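You operate a simulated robot arm through the tools that you are given. There is no shell and no other tool. Be economical: measure what you need, move in short steps, check, and stop when the job is done.

The job below is to be done with a simulated two-armed robot. You get a single attempt, and the scene is never put back.

Task
Gauge the three bottles in the sliding tray and put the NO GO one into the red REJECT tray.
Fine: the other two stay in their pockets.

Only the result counts: the job must be done as asked and must still hold three seconds after the hand-in. Knocking over, shifting, dropping, spilling or breaking anything else fails it.

Robot
Two 7-joint arms with fingered hands on one trunk, on a base that drives. Base frame: it is fixed to the floor where the robot stands at the start and does not move with it; the origin is under the middle of the robot, x ahead of it, y to its left, z up. Lengths are in m, angles in degrees, forces in N, time in s.
The left shoulder is at the start at [0.02, 0.214, 1.466], the right one opposite. With the tool pointing down near the work surface each hand reaches from about 0.12 to 0.6 m from the robot's upright axis, wherever it stands, measured 20 degrees to its own side. Places, roughly: left pocket of the sliding tray [0.6, 0.2, 0.9]; middle pocket of the sliding tray [0.6, 0.1, 0.9]; right pocket of the sliding tray [0.6, 0, 0.9]; sliding tray on the gauge stand [0.6, 0.1, 0.9]. Payload 3.3 kg a hand.
The TCP of each hand is the grasp point between the finger pads, 0.026 m short of the fingertips. In the tool frame z runs along the fingers and y along their closing line. Largest opening 0.132 m; the body of the gripper starts 0.073 m behind the TCP. The gripper is a hand of 2 fingers: y runs from the thumb to the fingers, the wrist lies at [0, 0, -0.224] in the tool frame.
Orientation is told as [roll, pitch, yaw] about the base's x, y, z axes, in that order, counted from this pose: with the fingers straight down and closing along the base's y, the tool's x points along the base's -x, its y along +y and its z along -z.

Tools
- The arms move only by the tool step_arm. It takes "left_motion", "right_motion" or both (then of equal length, played together; a hand with none holds still); each is a list of rows, each an object of numbers (a shift or turn left out is 0): "wx", "wy", "wz": the turn, a rotation vector about the tool's x, y, z in degrees; "dx", "dy", "dz": the shift along the tool's x, y, z in mm. In form: [{"wx": .., "wy": .., "wz": .., "dx": .., "dy": .., "dz": ..}, ...]. A call has 1 to 8 rows; each row shifts and turns the commanded pose from where the row before left it, along the tool's axes as they then stand. Rows are played at 5 a second. More than 0.05 m and 8.6 degrees between two rows, and nothing of the call is played. Where a pose cannot be reached the arm comes as near as it can. A force on the tool above 40 N (or 10 N above the force at the start of the call, whichever is more), or a blocked arm, ends the call early, and 0.2 s more pass. In this call time passes only in rows, and 0.2 s behind the last. It gives the time, the measured TCP pose, the force on the tool (base axes), the opening and the grip force at its end, in the units of the frame above (readings bear some noise), with the torque about the TCP (base axes, N m) and any sound that the robot's microphone picked up.
- Cameras (640 x 400 px; columns grow to the right, rows downward): "scene" is now at [0.0927, 0.0273, 1.6307]; the picture's right is [0.31, -0.95, 0.00], its down [-0.62, -0.20, -0.76] and it looks along [0.72, 0.24, -0.65] (base axes); focal length 296 px, centre (320, 200). "left" rides on the left gripper at [-0.066, -0.003, -0.099] in its tool frame; the picture's right is [0.04, -1.00, 0.00], its down [0.83, 0.03, -0.55] and it looks along [0.55, 0.02, 0.83] (tool axes); focal length 261 px, centre (320, 200). "right" rides on the right gripper at [0.066, -0.003, -0.099] in its tool frame; the picture's right is [0.04, 1.00, 0.00], its down [-0.83, 0.03, -0.55] and it looks along [-0.55, 0.02, 0.83] (tool axes); focal length 261 px, centre (320, 200). There is no depth. A picture from a camera that has moved, and an enlarged one, comes with that camera's place and axes in the base frame and with its lens.
- get_image(camera): a new picture of that camera. The clock stands still meanwhile.
- lift_body(by): slides the trunk up (or, below 0, down) by that many m; the arms and the scene camera ride with it, the base frame stays. It gives what a move gives, with no picture.
- roll_base(legs): drives the robot by 1 to 6 legs, each [ahead, left, turn to the left] in m, m and degrees, along the robot's own axes; the way and the turn of a leg run together, so that a leg with both is an arc; at most 1.5 m and 180 degrees a leg. The arms and the cameras ride along, it lands a little off, and it stops where it bumps. It gives what a move gives.
- finger_targets(finger1, thumb_bend, hand): sets how far each is bent, from 0 (flat) to 1 (curled in); at 0.3 the hand is open as for a grip, at 0.7 the pads meet at the TCP. One left out holds its place. A second passes; each finger stops where it meets its share of the squeeze, and holds until it gets a number again. It is the only way to open and close the hand. It gives what a move gives, with no picture; readings hold the bend of each and the force on the fingers (four entries, about 0 where the hand has none), thumb and palm.
- pan_tilt(pan, tilt): turns the head with the scene camera to pan (to the left, within 86 degrees either way) and tilt (down, from -29 to 69), counted from straight ahead of the robot. It gives what a move gives.
- enlarge(camera, box): a new picture of the part [left, top, right, bottom] of that camera's present view, enlarged. The clock stands still meanwhile.
- hand_in(): hands the job in; it is judged then, once.

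Work in short steps. Places have to be worked out from the pictures, the camera data and where the tool is seen: move nearer, look again, correct. Check each grasp and each placing, and mend what went wrong. You have 120 turns and 100 pictures in all, those below and enlarged ones among them. Open the grippers and draw the arms clear of the work before you hand the job in, unless the task says otherwise; then end with one line.

The tools are called after "Emit:" by a JSON object that holds its "name" and its "arguments". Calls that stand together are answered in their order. step_arm: Moves the arms, as the interface text tells. Its arguments: {"type":"object","properties":{"left_motion":{"type":"array","items":{"type":"object","properties":{"wx":{"type":"number"},"wy":{"type":"number"},"wz":{"type":"number"},"dx":{"type":"number"},"dy":{"type":"number"},"dz":{"type":"number"}}}},"right_motion":{"type":"array","items":{"type":"object","properties":{"wx":{"type":"number"},"wy":{"type":"number"},"wz":{"type":"number"},"dx":{"type":"number"},"dy":{"type":"number"},"dz":{"type":"number"}}}}},"required":[]} The other tools are called the same way: lift_body (by) slides the trunk up or down; finger_targets (finger1, thumb_bend, hand) moves the fingers one by one; roll_base (legs) drives the base; pan_tilt (pan, tilt) turns the head that bears the scene camera; get_image (camera) takes a picture; enlarge (camera, box) takes an enlarged picture of a part of a camera's view; hand_in () hands the job in.

At the start:

```text
time_s: 0.0
left_eef_pos: [0.2941, 0.2827, 1.4421]
left_ee_rot: [0.0, -0.1, 0.0]
left_wrist_force: [-0.4, 0.0, -0.1]
left_ft_torque: [-0.04, -0.03, -0.01]
left_width: 0.132
left_finger_force: 0.0
left_shape: jaw
left_bend: [0.3, 0.3]
left_finger forces: [0.0, 0.0, 0.1, 0.0, 0.0, 0.0]
right_eef_pos: [0.2778, -0.0529, 1.4533]
right_ee_rot: [0.1, -0.1, 0.0]
right_wrist_force: [0.0, -0.5, 0.1]
right_ft_torque: [0.02, -0.02, 0.04]
right_width: 0.1323
right_finger_force: 0.1
right_shape: jaw
right_bend: [0.3, 0.3]
right_finger forces: [0.0, 0.0, 0.0, 0.1, 0.0, 0.0]
trunk travel left (down, up): [-0.747, 0.014]
robot x, y, heading: [0.002, -0.0012, -0.0]
head pan, tilt: [18.1, 40.6]
```

scene: 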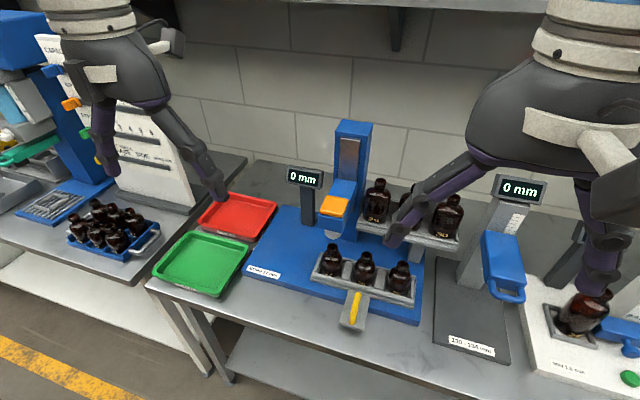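
right: 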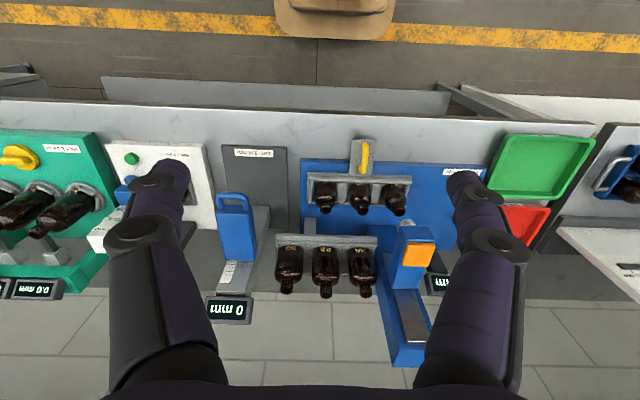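
left: 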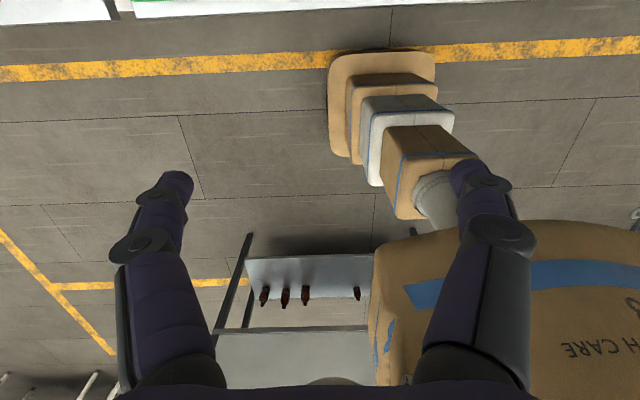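

I look closer at the gauge stand and its labels first.

Emit:
{"name": "enlarge", "arguments": {"camera": "scene", "box": [230, 110, 470, 340]}}

Emit:
{"name": "enlarge", "arguments": {"camera": "right", "box": [260, 120, 600, 370]}}

```text
1.74 times, centred on (350, 225) of scene
camera zoom: at [0.0927, 0.0273, 1.6307], right [0.31, -0.95, 0.0], down [-0.62, -0.2, -0.76], along [0.72, 0.24, -0.65], focal length 514 px, centre (268, 156)
```

zoom: 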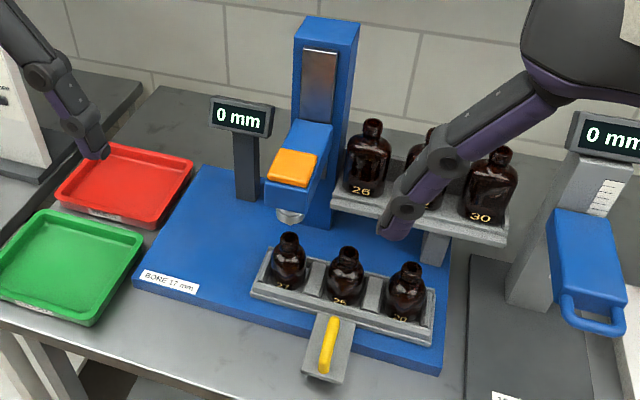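

```text
1.60 times, centred on (430, 245) of right
camera zoom: at [0.2127, -0.0565, 1.5499], right [-0.04, 1.0, 0.0], down [0.83, 0.03, 0.55], along [0.55, 0.02, -0.83], focal length 417 px, centre (144, 128)
```

zoom: 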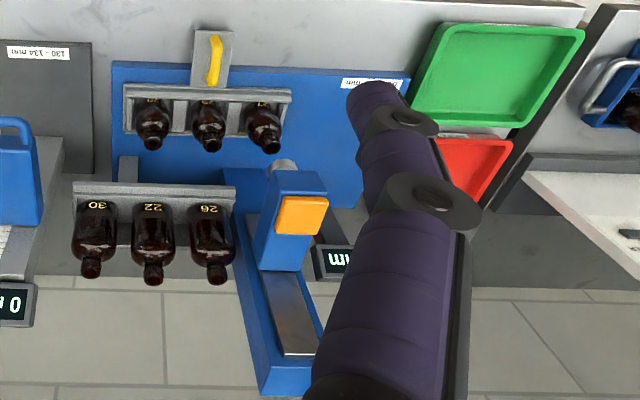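

Plunger seems near [0.59, 0.16, 1.07], left bottle about below it. I look closer at labels, tray and gauge.

Emit:
{"name": "enlarge", "arguments": {"camera": "scene", "box": [300, 230, 430, 340]}}

Emit:
{"name": "enlarge", "arguments": {"camera": "scene", "box": [280, 110, 390, 245]}}

Emit:
{"name": "enlarge", "arguments": {"camera": "scene", "box": [140, 170, 330, 300]}}

```text
3.64 times, centred on (365, 285) of scene
camera zoom: at [0.0927, 0.0273, 1.6307], right [0.31, -0.95, 0.0], down [-0.62, -0.2, -0.76], along [0.72, 0.24, -0.65], focal length 1075 px, centre (156, -109)
```

zoom: 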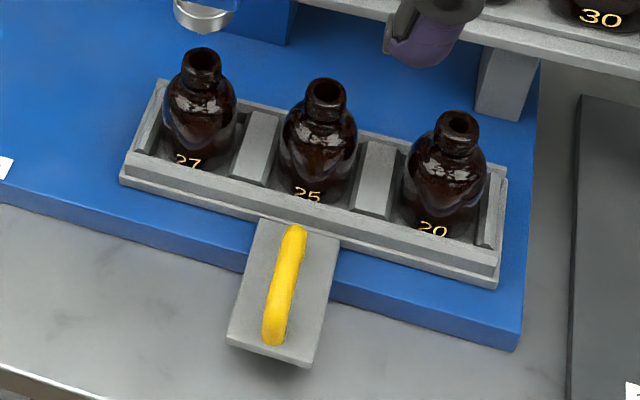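

```text
2.96 times, centred on (335, 178) of scene
camera zoom: at [0.0927, 0.0273, 1.6307], right [0.31, -0.95, 0.0], down [-0.62, -0.2, -0.76], along [0.72, 0.24, -0.65], focal length 876 px, centre (276, 267)
```

zoom: 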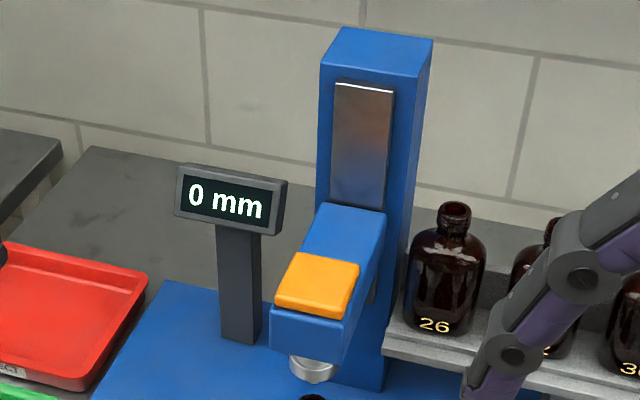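

```text
3.08 times, centred on (235, 235) of scene
camera zoom: at [0.0927, 0.0273, 1.6307], right [0.31, -0.95, 0.0], down [-0.62, -0.2, -0.76], along [0.72, 0.24, -0.65], focal length 910 px, centre (582, 92)
```

zoom: 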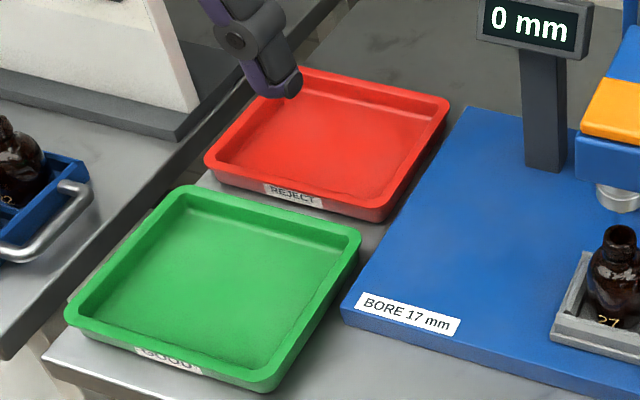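

Layout: bottles 27/25/20 at x≈0.62, y≈0.17/0.07/-0.03, handle at ≈[0.49, 0.07]. I look down to see room between base and table before driving nearer.

Emit:
{"name": "pan_tilt", "arguments": {"pan": 10, "tilt": 69}}

Emit:
{"name": "get_image", "arguments": {"camera": "scene"}}

```text
time_s: 0.9
left_eef_pos: [0.2943, 0.2824, 1.4431]
left_ee_rot: [0.0, 0.0, 0.1]
left_wrist_force: [0.8, 0.7, -0.1]
left_ft_torque: [0.01, -0.02, -0.01]
left_width: 0.132
left_finger_force: 0.1
left_shape: jaw
left_bend: [0.3, 0.3]
left_finger forces: [0.0, 0.1, 0.0, 0.0, 0.1, 0.1]
right_eef_pos: [0.2778, -0.0531, 1.4534]
right_ee_rot: [0.0, 0.0, 0.1]
right_wrist_force: [0.3, 0.8, 0.8]
right_ft_torque: [-0.05, 0.01, 0.03]
right_width: 0.1321
right_finger_force: 0.1
right_shape: jaw
right_bend: [0.3, 0.3]
right_finger forces: [0.1, 0.1, 0.1, 0.0, 0.1, 0.1]
trunk travel left (down, up): [-0.747, 0.014]
robot x, y, heading: [0.0012, 0.001, -0.1]
head pan, tilt: [10.0, 68.8]
```

```text
91 pictures are left
camera scene: at [0.0675, 0.0107, 1.5955], right [0.17, -0.98, 0.0], down [-0.92, -0.16, -0.36], along [0.36, 0.06, -0.93], focal length 296 px, centre (320, 200)
```

scene: 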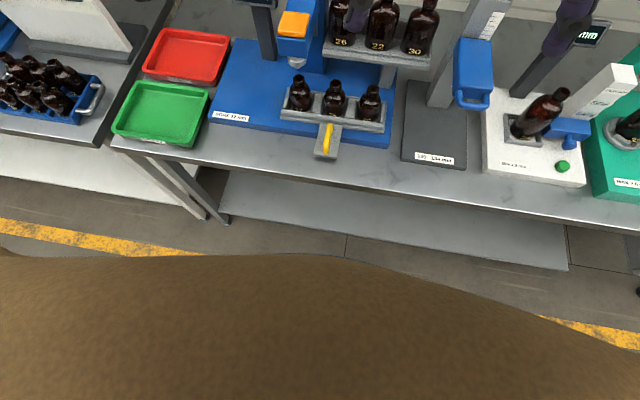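

Some clearance is seen, the table edge at x≈0.42. I drive 0.1 m ahead.

Emit:
{"name": "roll_base", "arguments": {"legs": [[0.1, 0, 0]]}}

Emit:
{"name": "pan_tilt", "arguments": {"pan": 12, "tilt": 50}}

Emit:
{"name": "get_image", "arguments": {"camera": "scene"}}

Emit:
{"name": "get_image", "arguments": {"camera": "left"}}

```text
time_s: 2.1
left_eef_pos: [0.3964, 0.2836, 1.4428]
left_ee_rot: [0.0, 0.0, 0.0]
left_wrist_force: [0.3, -0.1, 0.1]
left_ft_torque: [0.01, 0.03, 0.01]
left_width: 0.1319
left_finger_force: 0.0
left_shape: jaw
left_bend: [0.3, 0.3]
left_finger forces: [0.1, 0.0, 0.0, 0.1, 0.0, 0.0]
right_eef_pos: [0.3795, -0.0535, 1.4522]
right_ee_rot: [0.0, 0.1, 0.0]
right_wrist_force: [0.5, -0.1, 0.7]
right_ft_torque: [0.02, -0.03, 0.02]
right_width: 0.1321
right_finger_force: 0.2
right_shape: jaw
right_bend: [0.3, 0.3]
right_finger forces: [0.0, 0.0, 0.1, 0.1, 0.1, 0.1]
trunk travel left (down, up): [-0.747, 0.014]
robot x, y, heading: [0.1015, -0.0014, -0.2]
head pan, tilt: [10.0, 68.8]
```

```text
time_s: 2.9
left_eef_pos: [0.3956, 0.2835, 1.4424]
left_ee_rot: [0.0, 0.0, 0.0]
left_wrist_force: [0.2, 0.9, 0.4]
left_ft_torque: [-0.05, -0.03, -0.01]
left_width: 0.1316
left_finger_force: 0.0
left_shape: jaw
left_bend: [0.3, 0.3]
left_finger forces: [0.0, 0.1, 0.0, 0.1, 0.0, 0.1]
right_eef_pos: [0.3783, -0.0529, 1.4526]
right_ee_rot: [0.1, 0.1, 0.0]
right_wrist_force: [-0.9, -0.1, -0.2]
right_ft_torque: [-0.03, 0.0, -0.01]
right_width: 0.1318
right_finger_force: 0.1
right_shape: jaw
right_bend: [0.3, 0.3]
right_finger forces: [0.1, 0.0, 0.1, 0.1, 0.0, 0.0]
trunk travel left (down, up): [-0.747, 0.014]
robot x, y, heading: [0.1007, -0.0012, -0.1]
head pan, tilt: [12.0, 50.0]
```

```text
90 pictures are left
camera scene: at [0.1887, 0.017, 1.6174], right [0.21, -0.98, 0.0], down [-0.75, -0.16, -0.64], along [0.63, 0.13, -0.77], focal length 296 px, centre (320, 200)
```

scene: 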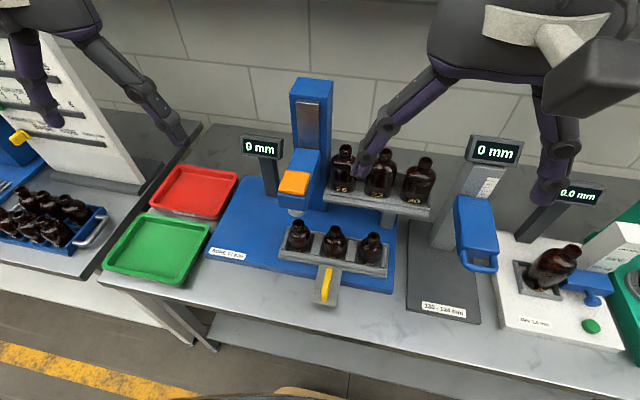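

```text
89 pictures are left
camera left: at [0.4605, 0.2816, 1.5427], right [-0.04, -1.0, 0.0], down [-0.83, 0.03, 0.55], along [-0.55, 0.02, -0.83], focal length 261 px, centre (320, 200)
```

left: 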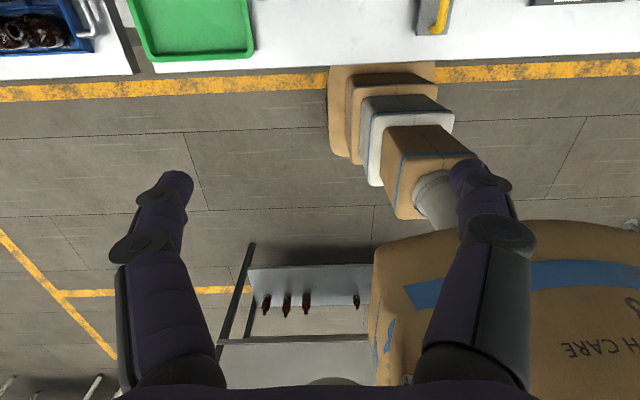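

The right hand's camera looks ahead, so I use the right arm. I drive left 0.3 m to bring it opposite the gauge.

Emit:
{"name": "roll_base", "arguments": {"legs": [[0.03, 0.3, 0]]}}

Emit:
{"name": "pan_tilt", "arguments": {"pan": -15, "tilt": 50}}

Emit:
{"name": "get_image", "arguments": {"camera": "scene"}}

Emit:
{"name": "get_image", "arguments": {"camera": "right"}}

```text
time_s: 4.9
left_eef_pos: [0.4225, 0.5838, 1.4417]
left_ee_rot: [0.0, -0.1, 0.3]
left_wrist_force: [0.0, -0.1, -0.2]
left_ft_torque: [0.0, -0.02, 0.0]
left_width: 0.1318
left_finger_force: 0.1
left_shape: jaw
left_bend: [0.3, 0.3]
left_finger forces: [0.0, 0.0, 0.0, 0.0, 0.0, 0.0]
right_eef_pos: [0.4088, 0.2456, 1.4542]
right_ee_rot: [0.0, 0.0, 0.2]
right_wrist_force: [0.1, 0.4, 0.3]
right_ft_torque: [-0.02, -0.02, -0.01]
right_width: 0.1318
right_finger_force: 0.1
right_shape: jaw
right_bend: [0.3, 0.3]
right_finger forces: [0.0, 0.0, 0.0, 0.1, 0.0, 0.1]
trunk travel left (down, up): [-0.747, 0.014]
robot x, y, heading: [0.1274, 0.2997, 0.2]
head pan, tilt: [12.0, 50.0]
```

```text
time_s: 5.8
left_eef_pos: [0.4236, 0.5828, 1.443]
left_ee_rot: [0.0, 0.1, 0.3]
left_wrist_force: [-0.1, 0.0, -0.3]
left_ft_torque: [0.02, -0.04, 0.0]
left_width: 0.1318
left_finger_force: 0.0
left_shape: jaw
left_bend: [0.3, 0.3]
left_finger forces: [0.1, 0.0, 0.1, 0.0, 0.1, 0.0]
right_eef_pos: [0.4075, 0.2459, 1.4525]
right_ee_rot: [0.0, 0.0, 0.3]
right_wrist_force: [0.5, -0.8, 0.3]
right_ft_torque: [0.0, -0.01, 0.02]
right_width: 0.1319
right_finger_force: 0.1
right_shape: jaw
right_bend: [0.3, 0.3]
right_finger forces: [0.0, 0.1, 0.0, 0.0, 0.0, 0.0]
trunk travel left (down, up): [-0.747, 0.014]
robot x, y, heading: [0.1331, 0.2969, 0.4]
head pan, tilt: [-15.0, 50.0]
```

```text
88 pictures are left
camera scene: at [0.2175, 0.2792, 1.6174], right [-0.25, -0.97, 0.0], down [-0.74, 0.19, -0.64], along [0.62, -0.16, -0.77], focal length 296 px, centre (320, 200)
```

scene: 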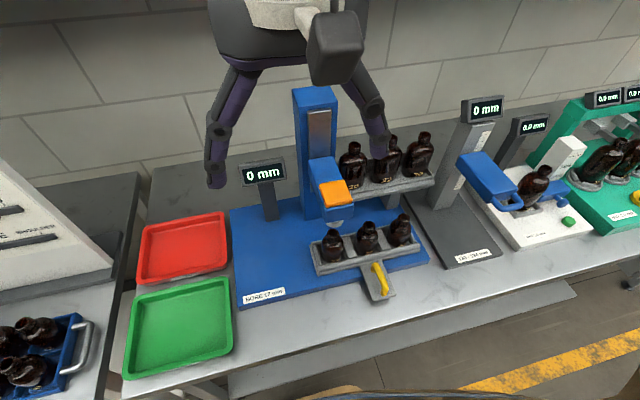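

```text
87 pictures are left
camera right: at [0.3437, 0.2422, 1.55], right [-0.05, 1.0, 0.0], down [0.83, 0.04, 0.55], along [0.55, 0.03, -0.83], focal length 261 px, centre (320, 200)
```

right: 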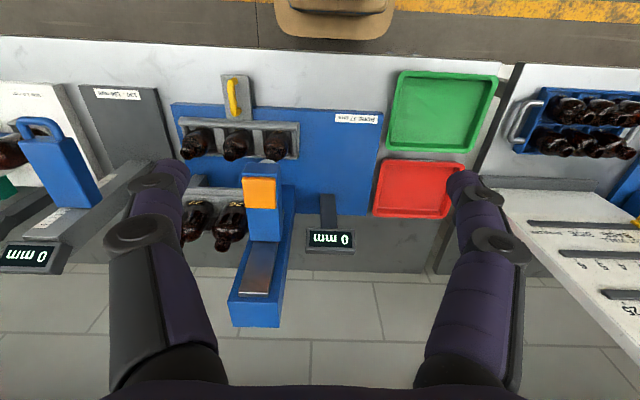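

The orange pad triangulates to ≈[0.573, 0.158, 1.19]. I close the right fingers and move above it.

Emit:
{"name": "finger_targets", "arguments": {"hand": "right", "finger1": 0.7, "thumb_bend": 0.7}}

Emit:
{"name": "step_arm", "arguments": {"right_motion": [{"dx": -30, "dy": -18, "dz": 20}, {"dx": -30, "dy": -18, "dz": 25}, {"dx": -30, "dy": -18, "dz": 25}, {"dx": -30, "dy": -18, "dz": 25}, {"dx": -32, "dy": -16, "dz": 25}]}}

Emit:
{"name": "get_image", "arguments": {"camera": "scene"}}

Emit:
{"name": "get_image", "arguments": {"camera": "right"}}

```text
time_s: 6.8
left_eef_pos: [0.4222, 0.5827, 1.4423]
left_ee_rot: [0.1, -0.1, 0.3]
left_wrist_force: [0.9, 0.3, -0.5]
left_ft_torque: [0.02, -0.03, -0.06]
left_width: 0.1322
left_finger_force: 0.0
left_shape: jaw
left_bend: [0.3, 0.3]
left_finger forces: [0.0, 0.0, 0.0, 0.0, 0.0, 0.0]
right_eef_pos: [0.4081, 0.2452, 1.4533]
right_ee_rot: [0.0, 0.0, 0.3]
right_wrist_force: [0.6, 0.6, 0.3]
right_ft_torque: [0.01, 0.01, -0.01]
right_width: 0.0022
right_finger_force: 0.1
right_shape: fingers
right_bend: [0.7, 0.7]
right_finger forces: [0.1, 0.1, 0.1, 0.1, 0.0, 0.0]
trunk travel left (down, up): [-0.747, 0.014]
robot x, y, heading: [0.131, 0.2989, 0.5]
head pan, tilt: [-15.0, 50.0]
```

```text
time_s: 8.1
left_eef_pos: [0.4249, 0.5838, 1.4421]
left_ee_rot: [0.0, 0.1, 0.3]
left_wrist_force: [0.3, 0.5, -0.5]
left_ft_torque: [-0.01, 0.01, 0.01]
left_width: 0.1319
left_finger_force: 0.1
left_shape: jaw
left_bend: [0.3, 0.3]
left_finger forces: [0.1, 0.0, 0.1, 0.1, 0.0, 0.1]
right_eef_pos: [0.5628, 0.1586, 1.3323]
right_ee_rot: [0.0, 0.1, 0.4]
right_wrist_force: [0.4, 0.2, -0.3]
right_ft_torque: [-0.02, 0.05, 0.0]
right_width: 0.002
right_finger_force: 0.1
right_shape: fingers
right_bend: [0.7, 0.7]
right_finger forces: [0.0, 0.1, 0.0, 0.0, 0.0, 0.1]
trunk travel left (down, up): [-0.747, 0.014]
robot x, y, heading: [0.1327, 0.2973, 0.2]
head pan, tilt: [-15.0, 50.0]
```

```text
86 pictures are left
camera scene: at [0.2188, 0.2795, 1.6173], right [-0.25, -0.97, 0.0], down [-0.74, 0.19, -0.64], along [0.62, -0.16, -0.77], focal length 296 px, centre (320, 200)
```

scene: 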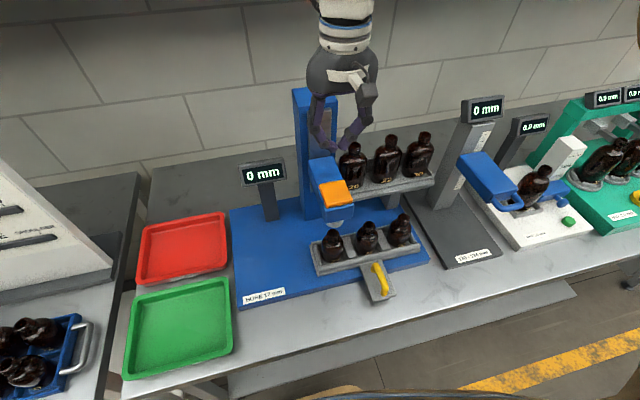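

```text
85 pictures are left
camera right: at [0.4981, 0.1554, 1.4297], right [-0.05, 1.0, 0.0], down [0.83, 0.04, 0.55], along [0.55, 0.02, -0.83], focal length 261 px, centre (320, 200)
```

right: 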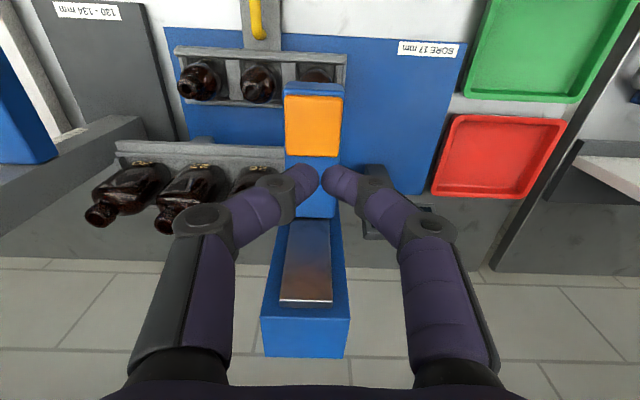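

The tips are above the pad, about 10 mm too near me. I check the left bottle's alignment with the plug.

Emit:
{"name": "enlarge", "arguments": {"camera": "scene", "box": [295, 150, 425, 280]}}

Emit:
{"name": "enlarge", "arguments": {"camera": "right", "box": [160, 30, 360, 155]}}

```text
3.08 times, centred on (360, 215) of scene
camera zoom: at [0.2188, 0.2795, 1.6173], right [-0.25, -0.97, 0.0], down [-0.74, 0.19, -0.64], along [0.62, -0.16, -0.77], focal length 910 px, centre (197, 154)
```

zoom: 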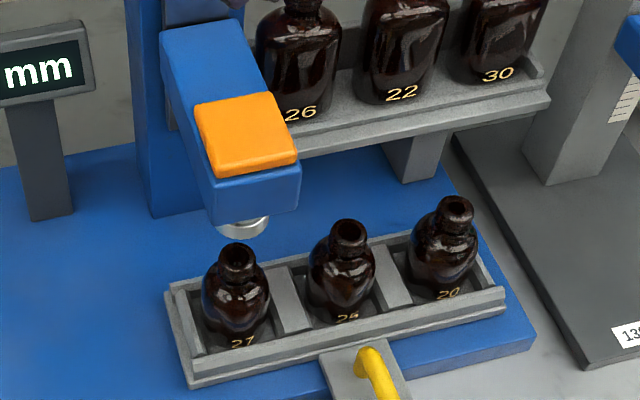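

```text
3.20 times, centred on (260, 92) of right
camera zoom: at [0.4981, 0.1554, 1.4297], right [-0.05, 1.0, 0.0], down [0.83, 0.04, 0.55], along [0.55, 0.02, -0.83], focal length 834 px, centre (512, 544)
```

zoom: 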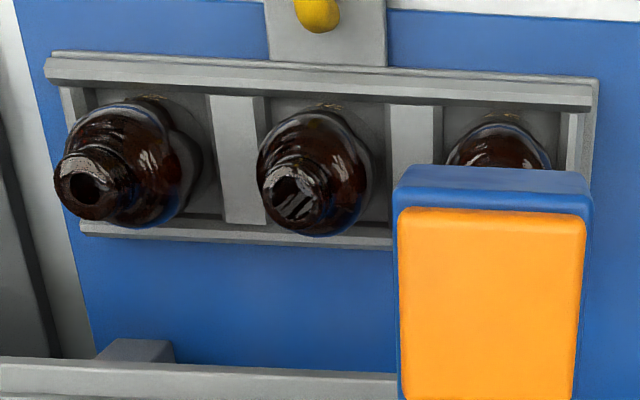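

Bottle 27 appears aligned under the plug within a few mm. I centre on the pad and descend close to it.

Emit:
{"name": "step_arm", "arguments": {"right_motion": [{"dx": -10, "dy": -7, "dz": 20}, {"dz": 30}, {"dz": 30}, {"dz": 18}]}}

Emit:
{"name": "get_image", "arguments": {"camera": "right"}}

Emit:
{"name": "enlarge", "arguments": {"camera": "scene", "box": [230, 70, 430, 280]}}

```text
time_s: 9.1
left_eef_pos: [0.4231, 0.5833, 1.4412]
left_ee_rot: [0.0, 0.1, 0.3]
left_wrist_force: [0.7, 0.9, 0.9]
left_ft_torque: [0.01, 0.04, -0.02]
left_width: 0.132
left_finger_force: 0.0
left_shape: jaw
left_bend: [0.3, 0.3]
left_finger forces: [0.0, 0.0, 0.0, 0.1, 0.0, 0.1]
right_eef_pos: [0.5718, 0.1502, 1.2343]
right_ee_rot: [-0.1, 0.0, 0.4]
right_wrist_force: [0.0, -0.2, -0.3]
right_ft_torque: [-0.03, 0.0, 0.02]
right_width: 0.0019
right_finger_force: 0.0
right_shape: fingers
right_bend: [0.7, 0.7]
right_finger forces: [0.0, 0.0, 0.1, 0.0, 0.0, 0.0]
trunk travel left (down, up): [-0.747, 0.014]
robot x, y, heading: [0.132, 0.2972, 0.4]
head pan, tilt: [-15.0, 50.0]
```

```text
82 pictures are left
camera right: at [0.5071, 0.1481, 1.3317], right [-0.05, 1.0, 0.0], down [0.83, 0.04, 0.55], along [0.55, 0.02, -0.83], focal length 261 px, centre (320, 200)
```

right: 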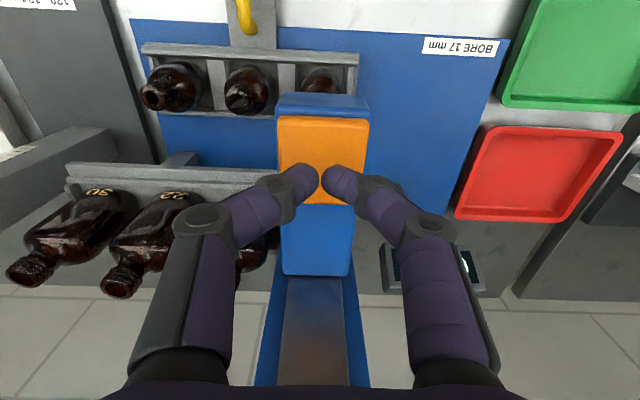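

```text
1.90 times, centred on (330, 175) of scene
camera zoom: at [0.2183, 0.2794, 1.6173], right [-0.25, -0.97, 0.0], down [-0.74, 0.19, -0.64], along [0.62, -0.16, -0.77], focal length 563 px, centre (301, 248)
```

zoom: 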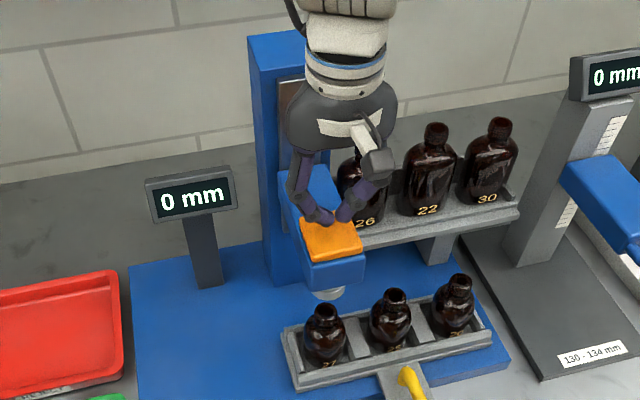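

Tips are above the far half of the pad; I come back 10 mm and press down gently.

Emit:
{"name": "step_arm", "arguments": {"right_motion": [{"dx": 10}, {"dz": 6}, {"dz": 5}, {"dz": 5}, {"dz": 5}]}}

Emit:
{"name": "enlarge", "arguments": {"camera": "scene", "box": [230, 130, 430, 280]}}

```text
time_s: 10.2
left_eef_pos: [0.4241, 0.5837, 1.4428]
left_ee_rot: [0.0, 0.0, 0.3]
left_wrist_force: [0.0, -0.2, -0.2]
left_ft_torque: [0.01, 0.01, 0.01]
left_width: 0.1319
left_finger_force: 0.0
left_shape: jaw
left_bend: [0.3, 0.3]
left_finger forces: [0.1, 0.0, 0.0, 0.1, 0.1, 0.0]
right_eef_pos: [0.5608, 0.1522, 1.2131]
right_ee_rot: [0.0, 0.0, 0.2]
right_wrist_force: [0.8, -1.1, 4.2]
right_ft_torque: [-0.02, -0.02, -0.02]
right_width: 0.002
right_finger_force: 1.9
right_shape: fingers
right_bend: [0.7, 0.7]
right_finger forces: [0.7, 0.1, 0.1, 0.0, 2.7, 0.0]
trunk travel left (down, up): [-0.747, 0.014]
robot x, y, heading: [0.129, 0.2952, 0.4]
head pan, tilt: [-15.0, 50.0]
```

```text
2.67 times, centred on (330, 205) of scene
camera zoom: at [0.2173, 0.2796, 1.6175], right [-0.25, -0.97, 0.0], down [-0.74, 0.19, -0.64], along [0.62, -0.16, -0.77], focal length 788 px, centre (293, 187)
```

zoom: 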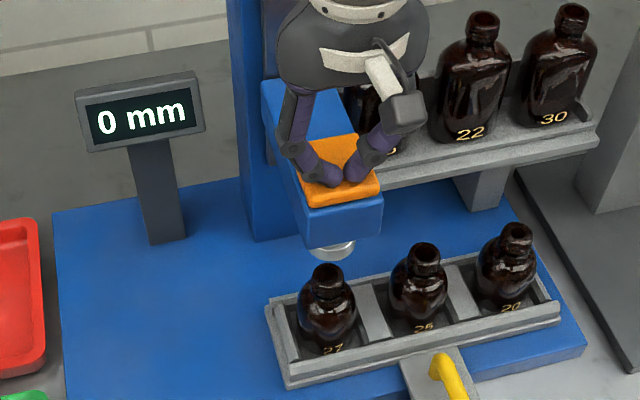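

Contact at tip z≈1.188 with 4 N. I continue down in small rows.

Emit:
{"name": "step_arm", "arguments": {"right_motion": [{"dz": 4}, {"dz": 4}, {"dz": 4}, {"dz": 4}, {"dz": 4}, {"dz": 4}]}}

Emit:
{"name": "enlarge", "arguments": {"camera": "scene", "box": [230, 130, 430, 280]}}

```text
time_s: 11.7
left_eef_pos: [0.4236, 0.5827, 1.4426]
left_ee_rot: [0.1, 0.0, 0.2]
left_wrist_force: [0.3, -0.3, -0.1]
left_ft_torque: [-0.01, 0.0, -0.01]
left_width: 0.1317
left_finger_force: 0.1
left_shape: jaw
left_bend: [0.3, 0.3]
left_finger forces: [0.0, 0.0, 0.1, 0.0, 0.0, 0.1]
right_eef_pos: [0.5611, 0.1519, 1.1894]
right_ee_rot: [0.0, 0.0, 0.3]
right_wrist_force: [-0.2, -0.8, 5.0]
right_ft_torque: [-0.08, 0.0, 0.03]
right_width: 0.0016
right_finger_force: 2.6
right_shape: fingers
right_bend: [0.7, 0.7]
right_finger forces: [1.3, 0.1, 0.0, 0.0, 3.7, 0.0]
trunk travel left (down, up): [-0.747, 0.014]
robot x, y, heading: [0.1282, 0.2935, 0.3]
head pan, tilt: [-15.0, 50.0]
```

```text
2.67 times, centred on (330, 205) of scene
camera zoom: at [0.2172, 0.2796, 1.6174], right [-0.25, -0.97, 0.0], down [-0.74, 0.19, -0.64], along [0.62, -0.16, -0.77], focal length 788 px, centre (293, 187)
```

zoom: 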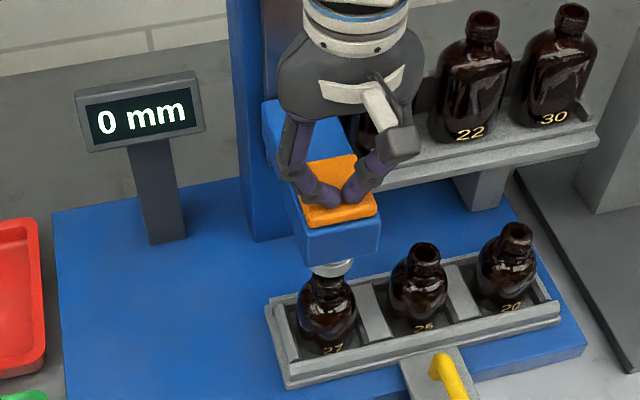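

The head slides down at ~5 N, its plug now near the neck; I continue.

Emit:
{"name": "step_arm", "arguments": {"right_motion": [{"dz": 3}, {"dz": 3}, {"dz": 3}, {"dz": 3}]}}

Emit:
{"name": "enlarge", "arguments": {"camera": "scene", "box": [230, 130, 430, 280]}}

```text
time_s: 12.7
left_eef_pos: [0.4242, 0.5833, 1.4429]
left_ee_rot: [0.1, -0.1, 0.3]
left_wrist_force: [-0.1, 0.9, -0.3]
left_ft_torque: [-0.02, 0.03, 0.0]
left_width: 0.1323
left_finger_force: 0.1
left_shape: jaw
left_bend: [0.3, 0.3]
left_finger forces: [0.1, 0.0, 0.0, 0.0, 0.0, 0.0]
right_eef_pos: [0.5618, 0.1513, 1.1788]
right_ee_rot: [0.0, 0.0, 0.3]
right_wrist_force: [-0.1, 0.0, 4.9]
right_ft_torque: [-0.02, 0.0, 0.03]
right_width: 0.0016
right_finger_force: 3.1
right_shape: fingers
right_bend: [0.7, 0.7]
right_finger forces: [1.9, 0.0, 0.0, 0.0, 3.8, 0.0]
trunk travel left (down, up): [-0.747, 0.014]
robot x, y, heading: [0.1307, 0.2974, 0.2]
head pan, tilt: [-15.0, 50.0]
```

```text
2.67 times, centred on (330, 205) of scene
camera zoom: at [0.2173, 0.2797, 1.6174], right [-0.25, -0.97, 0.0], down [-0.74, 0.19, -0.64], along [0.62, -0.16, -0.77], focal length 788 px, centre (293, 187)
```

zoom: 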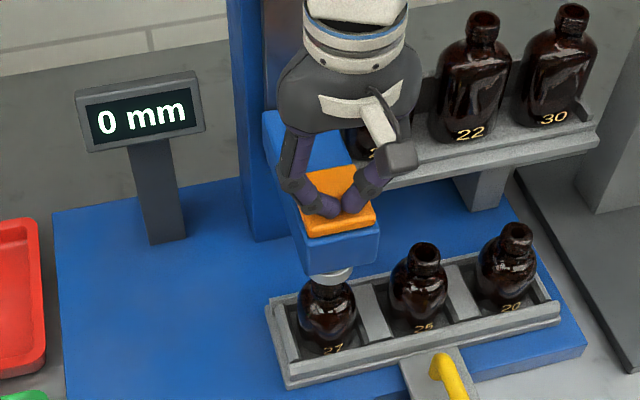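

Plug still moving freely with the neck close under it; I go on with 2–3 mm rows.

Emit:
{"name": "step_arm", "arguments": {"right_motion": [{"dz": 3}, {"dz": 3}, {"dz": 3}]}}

Emit:
{"name": "enlarge", "arguments": {"camera": "scene", "box": [230, 130, 430, 280]}}

```text
time_s: 13.4
left_eef_pos: [0.4238, 0.5832, 1.4415]
left_ee_rot: [-0.1, 0.1, 0.3]
left_wrist_force: [-0.2, 0.1, 0.0]
left_ft_torque: [0.01, -0.02, 0.04]
left_width: 0.1318
left_finger_force: 0.1
left_shape: jaw
left_bend: [0.3, 0.3]
left_finger forces: [0.0, 0.0, 0.1, 0.0, 0.0, 0.0]
right_eef_pos: [0.5594, 0.1514, 1.1697]
right_ee_rot: [0.1, 0.0, 0.2]
right_wrist_force: [0.0, -0.8, 6.3]
right_ft_torque: [-0.11, -0.05, 0.03]
right_width: 0.0015
right_finger_force: 2.9
right_shape: fingers
right_bend: [0.7, 0.7]
right_finger forces: [1.6, 0.0, 0.0, 0.1, 4.7, 0.1]
trunk travel left (down, up): [-0.747, 0.014]
robot x, y, heading: [0.1265, 0.2977, 0.4]
head pan, tilt: [-15.0, 50.0]
```

```text
2.67 times, centred on (330, 205) of scene
camera zoom: at [0.2172, 0.2796, 1.6174], right [-0.25, -0.97, 0.0], down [-0.74, 0.19, -0.64], along [0.62, -0.16, -0.77], focal length 788 px, centre (293, 187)
```

zoom: 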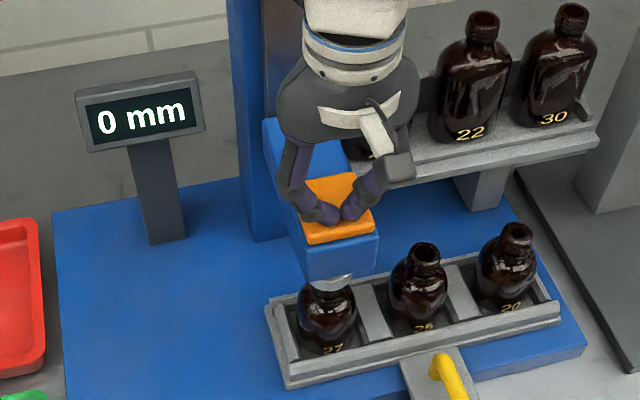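

Emit:
{"name": "step_arm", "arguments": {"right_motion": [{"dz": 3}, {"dz": 3}, {"dz": 3}]}}

Emit:
{"name": "enlarge", "arguments": {"camera": "scene", "box": [230, 130, 430, 280]}}

```text
time_s: 14.2
left_eef_pos: [0.423, 0.583, 1.4423]
left_ee_rot: [-0.1, 0.0, 0.3]
left_wrist_force: [-0.7, -1.1, 0.7]
left_ft_torque: [0.01, -0.02, -0.02]
left_width: 0.132
left_finger_force: 0.2
left_shape: jaw
left_bend: [0.3, 0.3]
left_finger forces: [0.0, 0.0, 0.0, 0.0, 0.0, 0.1]
right_eef_pos: [0.5615, 0.1507, 1.16]
right_ee_rot: [0.0, -0.1, 0.3]
right_wrist_force: [1.1, -1.6, 11.2]
right_ft_torque: [-0.11, 0.0, 0.01]
right_width: 0.0014
right_finger_force: 6.2
right_shape: fingers
right_bend: [0.7, 0.7]
right_finger forces: [4.0, 0.0, 0.1, 0.1, 8.1, 0.1]
trunk travel left (down, up): [-0.747, 0.014]
robot x, y, heading: [0.1296, 0.3007, 0.4]
head pan, tilt: [-15.0, 50.0]
```

```text
2.67 times, centred on (330, 205) of scene
camera zoom: at [0.2168, 0.2798, 1.6175], right [-0.25, -0.97, 0.0], down [-0.74, 0.19, -0.64], along [0.62, -0.16, -0.77], focal length 788 px, centre (293, 187)
```

zoom: 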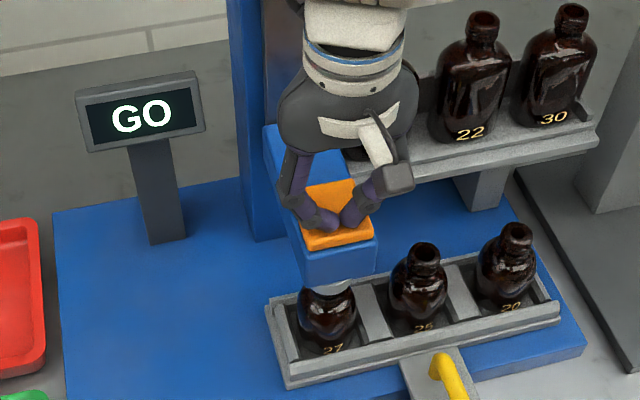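

Bottle 27 reads GO. I raise the hand slowly and see whether the head follows.

Emit:
{"name": "step_arm", "arguments": {"right_motion": [{"dz": -8}, {"dz": -10}, {"dz": -12}, {"dz": -15}, {"dz": -20}, {"dz": -20}]}}

Emit:
{"name": "enlarge", "arguments": {"camera": "scene", "box": [230, 130, 430, 310]}}

```text
time_s: 15.7
left_eef_pos: [0.4226, 0.5826, 1.4434]
left_ee_rot: [0.1, -0.1, 0.3]
left_wrist_force: [0.3, -0.5, -0.5]
left_ft_torque: [-0.01, 0.01, -0.02]
left_width: 0.1319
left_finger_force: 0.0
left_shape: jaw
left_bend: [0.3, 0.3]
left_finger forces: [0.1, 0.0, 0.0, 0.1, 0.0, 0.1]
right_eef_pos: [0.5602, 0.1518, 1.2446]
right_ee_rot: [-0.1, 0.1, 0.3]
right_wrist_force: [-0.2, -0.5, -0.3]
right_ft_torque: [-0.03, 0.06, 0.0]
right_width: 0.0017
right_finger_force: 0.2
right_shape: fingers
right_bend: [0.7, 0.7]
right_finger forces: [0.0, 0.0, 0.0, 0.1, 0.0, 0.0]
trunk travel left (down, up): [-0.747, 0.014]
robot x, y, heading: [0.1307, 0.2949, 0.2]
head pan, tilt: [-15.0, 50.0]
```

```text
2.22 times, centred on (330, 220) of scene
camera zoom: at [0.2171, 0.28, 1.6174], right [-0.25, -0.97, 0.0], down [-0.74, 0.19, -0.64], along [0.62, -0.16, -0.77], focal length 657 px, centre (298, 156)
```

zoom: 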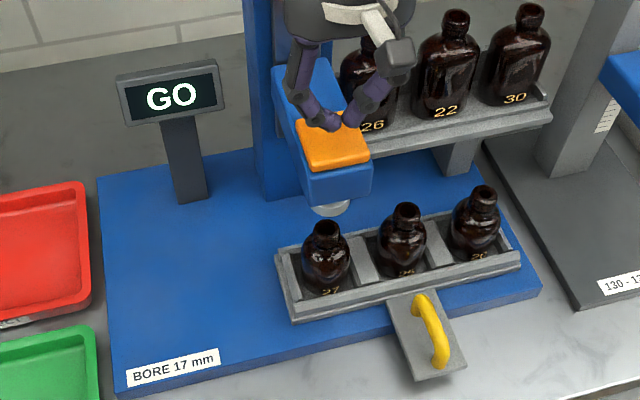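

Head sprang back up. Next I move over the yellow handle (≈[0.485, 0.055, 0.94]) with the fingers open.

Emit:
{"name": "step_arm", "arguments": {"right_motion": [{"dx": 30, "dz": -10}, {"dx": 30, "dy": -20}, {"dx": 15, "dy": -40, "dz": 10}, {"dy": -37, "dz": 20}]}}

Emit:
{"name": "finger_targets", "arguments": {"hand": "right", "finger1": 0.45, "thumb_bend": 0.45}}

Emit:
{"name": "get_image", "arguments": {"camera": "right"}}

Emit:
{"name": "get_image", "arguments": {"camera": "scene"}}

```text
time_s: 16.6
left_eef_pos: [0.4235, 0.582, 1.4431]
left_ee_rot: [0.1, 0.0, 0.4]
left_wrist_force: [0.8, -0.6, -1.1]
left_ft_torque: [0.01, -0.01, 0.02]
left_width: 0.1322
left_finger_force: 0.0
left_shape: jaw
left_bend: [0.3, 0.3]
left_finger forces: [0.0, 0.0, 0.0, 0.0, 0.1, 0.0]
right_eef_pos: [0.4865, 0.0532, 1.2238]
right_ee_rot: [0.0, -0.1, 0.4]
right_wrist_force: [-0.2, -0.2, 0.3]
right_ft_torque: [-0.03, 0.04, 0.01]
right_width: 0.0016
right_finger_force: 0.1
right_shape: fingers
right_bend: [0.7, 0.7]
right_finger forces: [0.0, 0.0, 0.1, 0.1, 0.0, 0.1]
trunk travel left (down, up): [-0.747, 0.014]
robot x, y, heading: [0.1293, 0.2961, 0.5]
head pan, tilt: [-15.0, 50.0]
```

```text
time_s: 17.6
left_eef_pos: [0.424, 0.5818, 1.4419]
left_ee_rot: [0.1, 0.0, 0.2]
left_wrist_force: [-0.7, -0.1, -1.2]
left_ft_torque: [0.0, 0.02, 0.0]
left_width: 0.1318
left_finger_force: 0.0
left_shape: jaw
left_bend: [0.3, 0.3]
left_finger forces: [0.0, 0.1, 0.1, 0.1, 0.1, 0.0]
right_eef_pos: [0.4859, 0.0532, 1.2239]
right_ee_rot: [0.0, 0.0, 0.2]
right_wrist_force: [-0.2, -0.3, 0.3]
right_ft_torque: [-0.03, 0.01, -0.02]
right_width: 0.0829
right_finger_force: 0.1
right_shape: fingers
right_bend: [0.45, 0.45]
right_finger forces: [0.0, 0.0, 0.1, 0.1, 0.0, 0.0]
trunk travel left (down, up): [-0.747, 0.014]
robot x, y, heading: [0.13, 0.3019, 0.4]
head pan, tilt: [-15.0, 50.0]
```

```text
74 pictures are left
camera right: at [0.4221, 0.0509, 1.3215], right [-0.05, 1.0, 0.0], down [0.83, 0.04, 0.55], along [0.55, 0.03, -0.83], focal length 261 px, centre (320, 200)
```

right: 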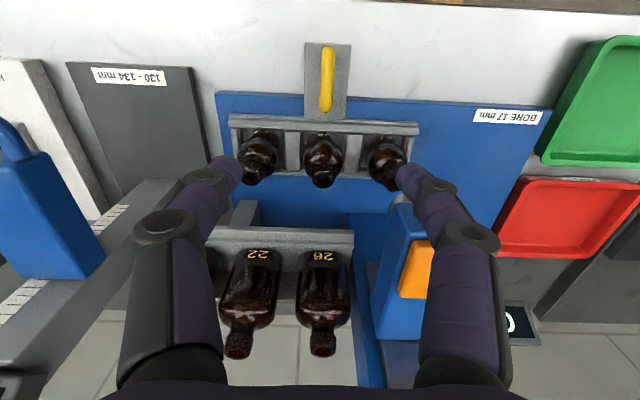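

```text
73 pictures are left
camera scene: at [0.2175, 0.2793, 1.6174], right [-0.25, -0.97, 0.0], down [-0.74, 0.19, -0.64], along [0.62, -0.16, -0.77], focal length 296 px, centre (320, 200)
```

scene: 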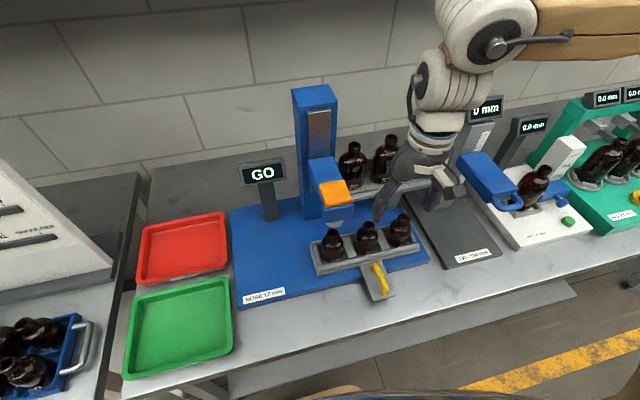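

Handle ≈[0.478, 0.064], top ≈0.957. I narrow the fingers a bit less wide and come down to just above it.

Emit:
{"name": "step_arm", "arguments": {"right_motion": [{"dx": 8, "dy": 10, "dz": 35}, {"dz": 45}, {"dz": 45}, {"dz": 45}, {"dz": 40}]}}

Emit:
{"name": "get_image", "arguments": {"camera": "right"}}

Emit:
{"name": "get_image", "arguments": {"camera": "scene"}}

```text
time_s: 18.9
left_eef_pos: [0.4243, 0.5832, 1.4424]
left_ee_rot: [-0.1, 0.0, 0.3]
left_wrist_force: [0.1, 0.7, -0.1]
left_ft_torque: [-0.02, 0.01, -0.01]
left_width: 0.1317
left_finger_force: 0.1
left_shape: jaw
left_bend: [0.3, 0.3]
left_finger forces: [0.0, 0.0, 0.1, 0.1, 0.0, 0.1]
right_eef_pos: [0.4784, 0.0639, 1.0118]
right_ee_rot: [0.0, 0.0, 0.2]
right_wrist_force: [0.7, 0.1, 0.1]
right_ft_torque: [0.0, -0.01, 0.03]
right_width: 0.0833
right_finger_force: 0.1
right_shape: fingers
right_bend: [0.45, 0.45]
right_finger forces: [0.1, 0.0, 0.1, 0.1, 0.0, 0.0]
trunk travel left (down, up): [-0.747, 0.014]
robot x, y, heading: [0.1309, 0.2977, 0.4]
head pan, tilt: [-15.0, 50.0]
```

```text
72 pictures are left
camera right: at [0.414, 0.0603, 1.1107], right [-0.05, 1.0, 0.0], down [0.83, 0.04, 0.55], along [0.55, 0.03, -0.83], focal length 261 px, centre (320, 200)
```

right: 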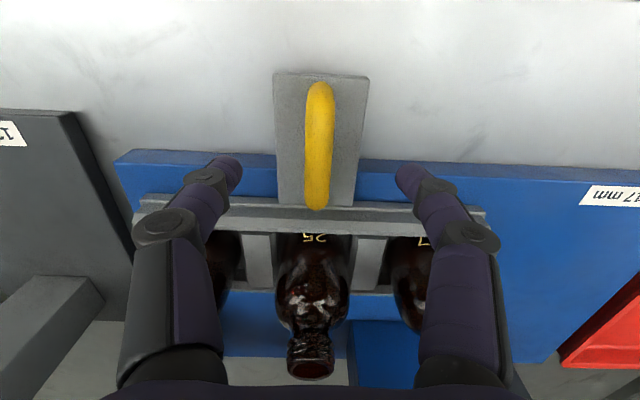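

```text
71 pictures are left
camera scene: at [0.2177, 0.2792, 1.6174], right [-0.25, -0.97, 0.0], down [-0.74, 0.19, -0.64], along [0.62, -0.16, -0.77], focal length 296 px, centre (320, 200)
```

scene: 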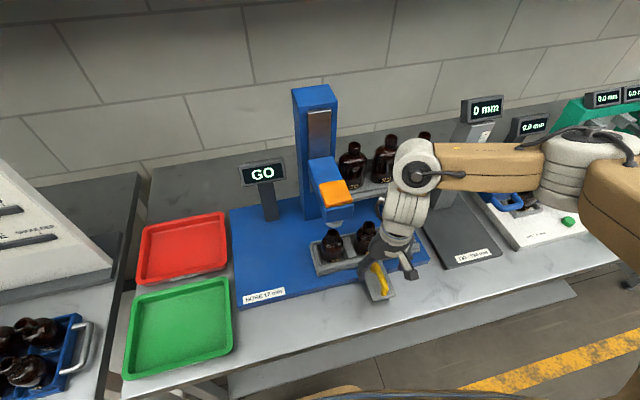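

Fingers straddle the handle. I lower 65 mm and close on it.

Emit:
{"name": "step_arm", "arguments": {"right_motion": [{"dz": 25}, {"dz": 25}, {"dz": 15}]}}

Emit:
{"name": "finger_targets", "arguments": {"hand": "right", "finger1": 0.7, "thumb_bend": 0.7}}

Emit:
{"name": "get_image", "arguments": {"camera": "right"}}

```text
time_s: 19.6
left_eef_pos: [0.4234, 0.5835, 1.4422]
left_ee_rot: [0.0, -0.1, 0.3]
left_wrist_force: [0.2, -0.5, -0.1]
left_ft_torque: [0.0, 0.0, -0.01]
left_width: 0.132
left_finger_force: 0.1
left_shape: jaw
left_bend: [0.3, 0.3]
left_finger forces: [0.0, 0.0, 0.0, 0.1, 0.1, 0.0]
right_eef_pos: [0.478, 0.0638, 0.9494]
right_ee_rot: [-0.1, 0.0, 0.3]
right_wrist_force: [0.0, -0.2, 0.6]
right_ft_torque: [-0.01, -0.01, -0.02]
right_width: 0.0826
right_finger_force: 0.1
right_shape: fingers
right_bend: [0.45, 0.45]
right_finger forces: [0.0, 0.1, 0.0, 0.1, 0.1, 0.0]
trunk travel left (down, up): [-0.747, 0.014]
robot x, y, heading: [0.1305, 0.299, 0.4]
head pan, tilt: [-15.0, 50.0]
```

```text
time_s: 20.6
left_eef_pos: [0.4242, 0.5813, 1.4423]
left_ee_rot: [0.0, 0.0, 0.3]
left_wrist_force: [-0.9, 0.7, -0.2]
left_ft_torque: [0.01, 0.02, -0.01]
left_width: 0.1319
left_finger_force: 0.0
left_shape: jaw
left_bend: [0.3, 0.3]
left_finger forces: [0.0, 0.1, 0.0, 0.0, 0.0, 0.1]
right_eef_pos: [0.478, 0.0624, 0.9497]
right_ee_rot: [0.1, 0.1, 0.4]
right_wrist_force: [-0.4, -4.6, -11.1]
right_ft_torque: [-0.03, 0.03, -0.01]
right_width: 0.0532
right_finger_force: 17.3
right_shape: fingers
right_bend: [0.53, 0.61]
right_finger forces: [14.8, 0.0, 0.0, 0.1, 19.5, 0.0]
trunk travel left (down, up): [-0.747, 0.014]
robot x, y, heading: [0.1318, 0.2988, 0.3]
head pan, tilt: [-15.0, 50.0]
```

```text
70 pictures are left
camera right: at [0.4133, 0.0595, 1.0469], right [-0.05, 1.0, 0.0], down [0.83, 0.04, 0.55], along [0.55, 0.03, -0.83], focal length 261 px, centre (320, 200)
```

right: 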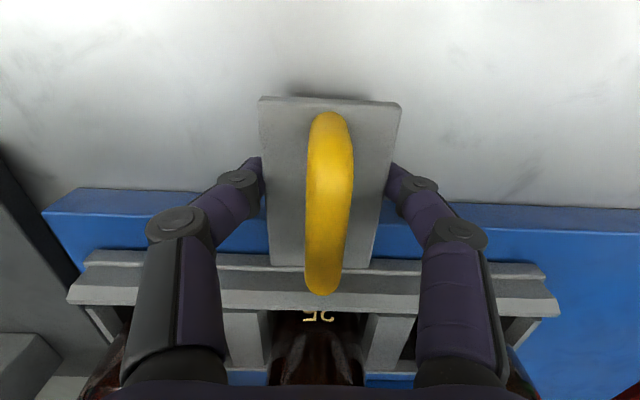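

The fingers clamped the tongue plate rather than the bar, with vertical load. I open, rise 18 mm and grip the bar itself.

Emit:
{"name": "finger_targets", "arguments": {"hand": "right", "finger1": 0.45, "thumb_bend": 0.45}}

Emit:
{"name": "step_arm", "arguments": {"right_motion": [{"dz": -10}, {"dz": -8}]}}

Emit:
{"name": "finger_targets", "arguments": {"hand": "right", "finger1": 0.7, "thumb_bend": 0.7}}

Emit:
{"name": "get_image", "arguments": {"camera": "right"}}

```text
time_s: 21.6
left_eef_pos: [0.4232, 0.5833, 1.4431]
left_ee_rot: [0.0, 0.0, 0.2]
left_wrist_force: [-0.3, 0.2, 0.1]
left_ft_torque: [0.01, 0.01, 0.01]
left_width: 0.1319
left_finger_force: 0.0
left_shape: jaw
left_bend: [0.3, 0.3]
left_finger forces: [0.0, 0.0, 0.1, 0.1, 0.0, 0.1]
right_eef_pos: [0.4782, 0.0629, 0.9505]
right_ee_rot: [0.1, 0.0, 0.2]
right_wrist_force: [-0.2, -0.2, -0.6]
right_ft_torque: [-0.01, 0.0, -0.01]
right_width: 0.083
right_finger_force: 0.2
right_shape: fingers
right_bend: [0.45, 0.45]
right_finger forces: [0.0, 0.0, 0.1, 0.1, 0.1, 0.1]
trunk travel left (down, up): [-0.747, 0.014]
robot x, y, heading: [0.1346, 0.2985, 0.4]
head pan, tilt: [-15.0, 50.0]
```

```text
time_s: 22.2
left_eef_pos: [0.4229, 0.5831, 1.4431]
left_ee_rot: [0.0, 0.0, 0.3]
left_wrist_force: [0.8, 1.3, 0.4]
left_ft_torque: [0.0, 0.0, 0.01]
left_width: 0.1318
left_finger_force: 0.1
left_shape: jaw
left_bend: [0.3, 0.3]
left_finger forces: [0.0, 0.0, 0.0, 0.1, 0.1, 0.1]
right_eef_pos: [0.4772, 0.0638, 0.9685]
right_ee_rot: [0.0, 0.0, 0.4]
right_wrist_force: [0.7, -0.2, -0.2]
right_ft_torque: [-0.03, 0.01, -0.01]
right_width: 0.083
right_finger_force: 0.1
right_shape: fingers
right_bend: [0.45, 0.45]
right_finger forces: [0.0, 0.0, 0.0, 0.1, 0.1, 0.1]
trunk travel left (down, up): [-0.747, 0.014]
robot x, y, heading: [0.1336, 0.2979, 0.3]
head pan, tilt: [-15.0, 50.0]
```

```text
time_s: 23.2
left_eef_pos: [0.4234, 0.5844, 1.4422]
left_ee_rot: [-0.1, 0.0, 0.3]
left_wrist_force: [0.2, 0.1, 0.8]
left_ft_torque: [-0.03, 0.01, 0.04]
left_width: 0.1317
left_finger_force: 0.0
left_shape: jaw
left_bend: [0.3, 0.3]
left_finger forces: [0.0, 0.0, 0.0, 0.0, 0.0, 0.0]
right_eef_pos: [0.4781, 0.0656, 0.9699]
right_ee_rot: [0.0, -0.2, 0.2]
right_wrist_force: [2.8, 8.4, 9.7]
right_ft_torque: [0.52, -0.08, -0.07]
right_width: 0.0203
right_finger_force: 10.5
right_shape: fingers
right_bend: [0.61, 0.7]
right_finger forces: [19.4, 0.1, 0.0, 0.0, 0.9, 0.0]
trunk travel left (down, up): [-0.747, 0.014]
robot x, y, heading: [0.1291, 0.2966, 0.1]
head pan, tilt: [-15.0, 50.0]
```

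```text
69 pictures are left
camera right: at [0.414, 0.0625, 1.0662], right [-0.05, 1.0, 0.0], down [0.83, 0.04, 0.55], along [0.55, 0.03, -0.83], focal length 261 px, centre (320, 200)
```

right: 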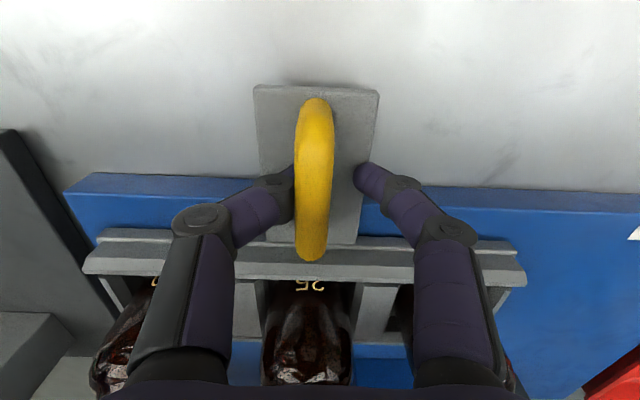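

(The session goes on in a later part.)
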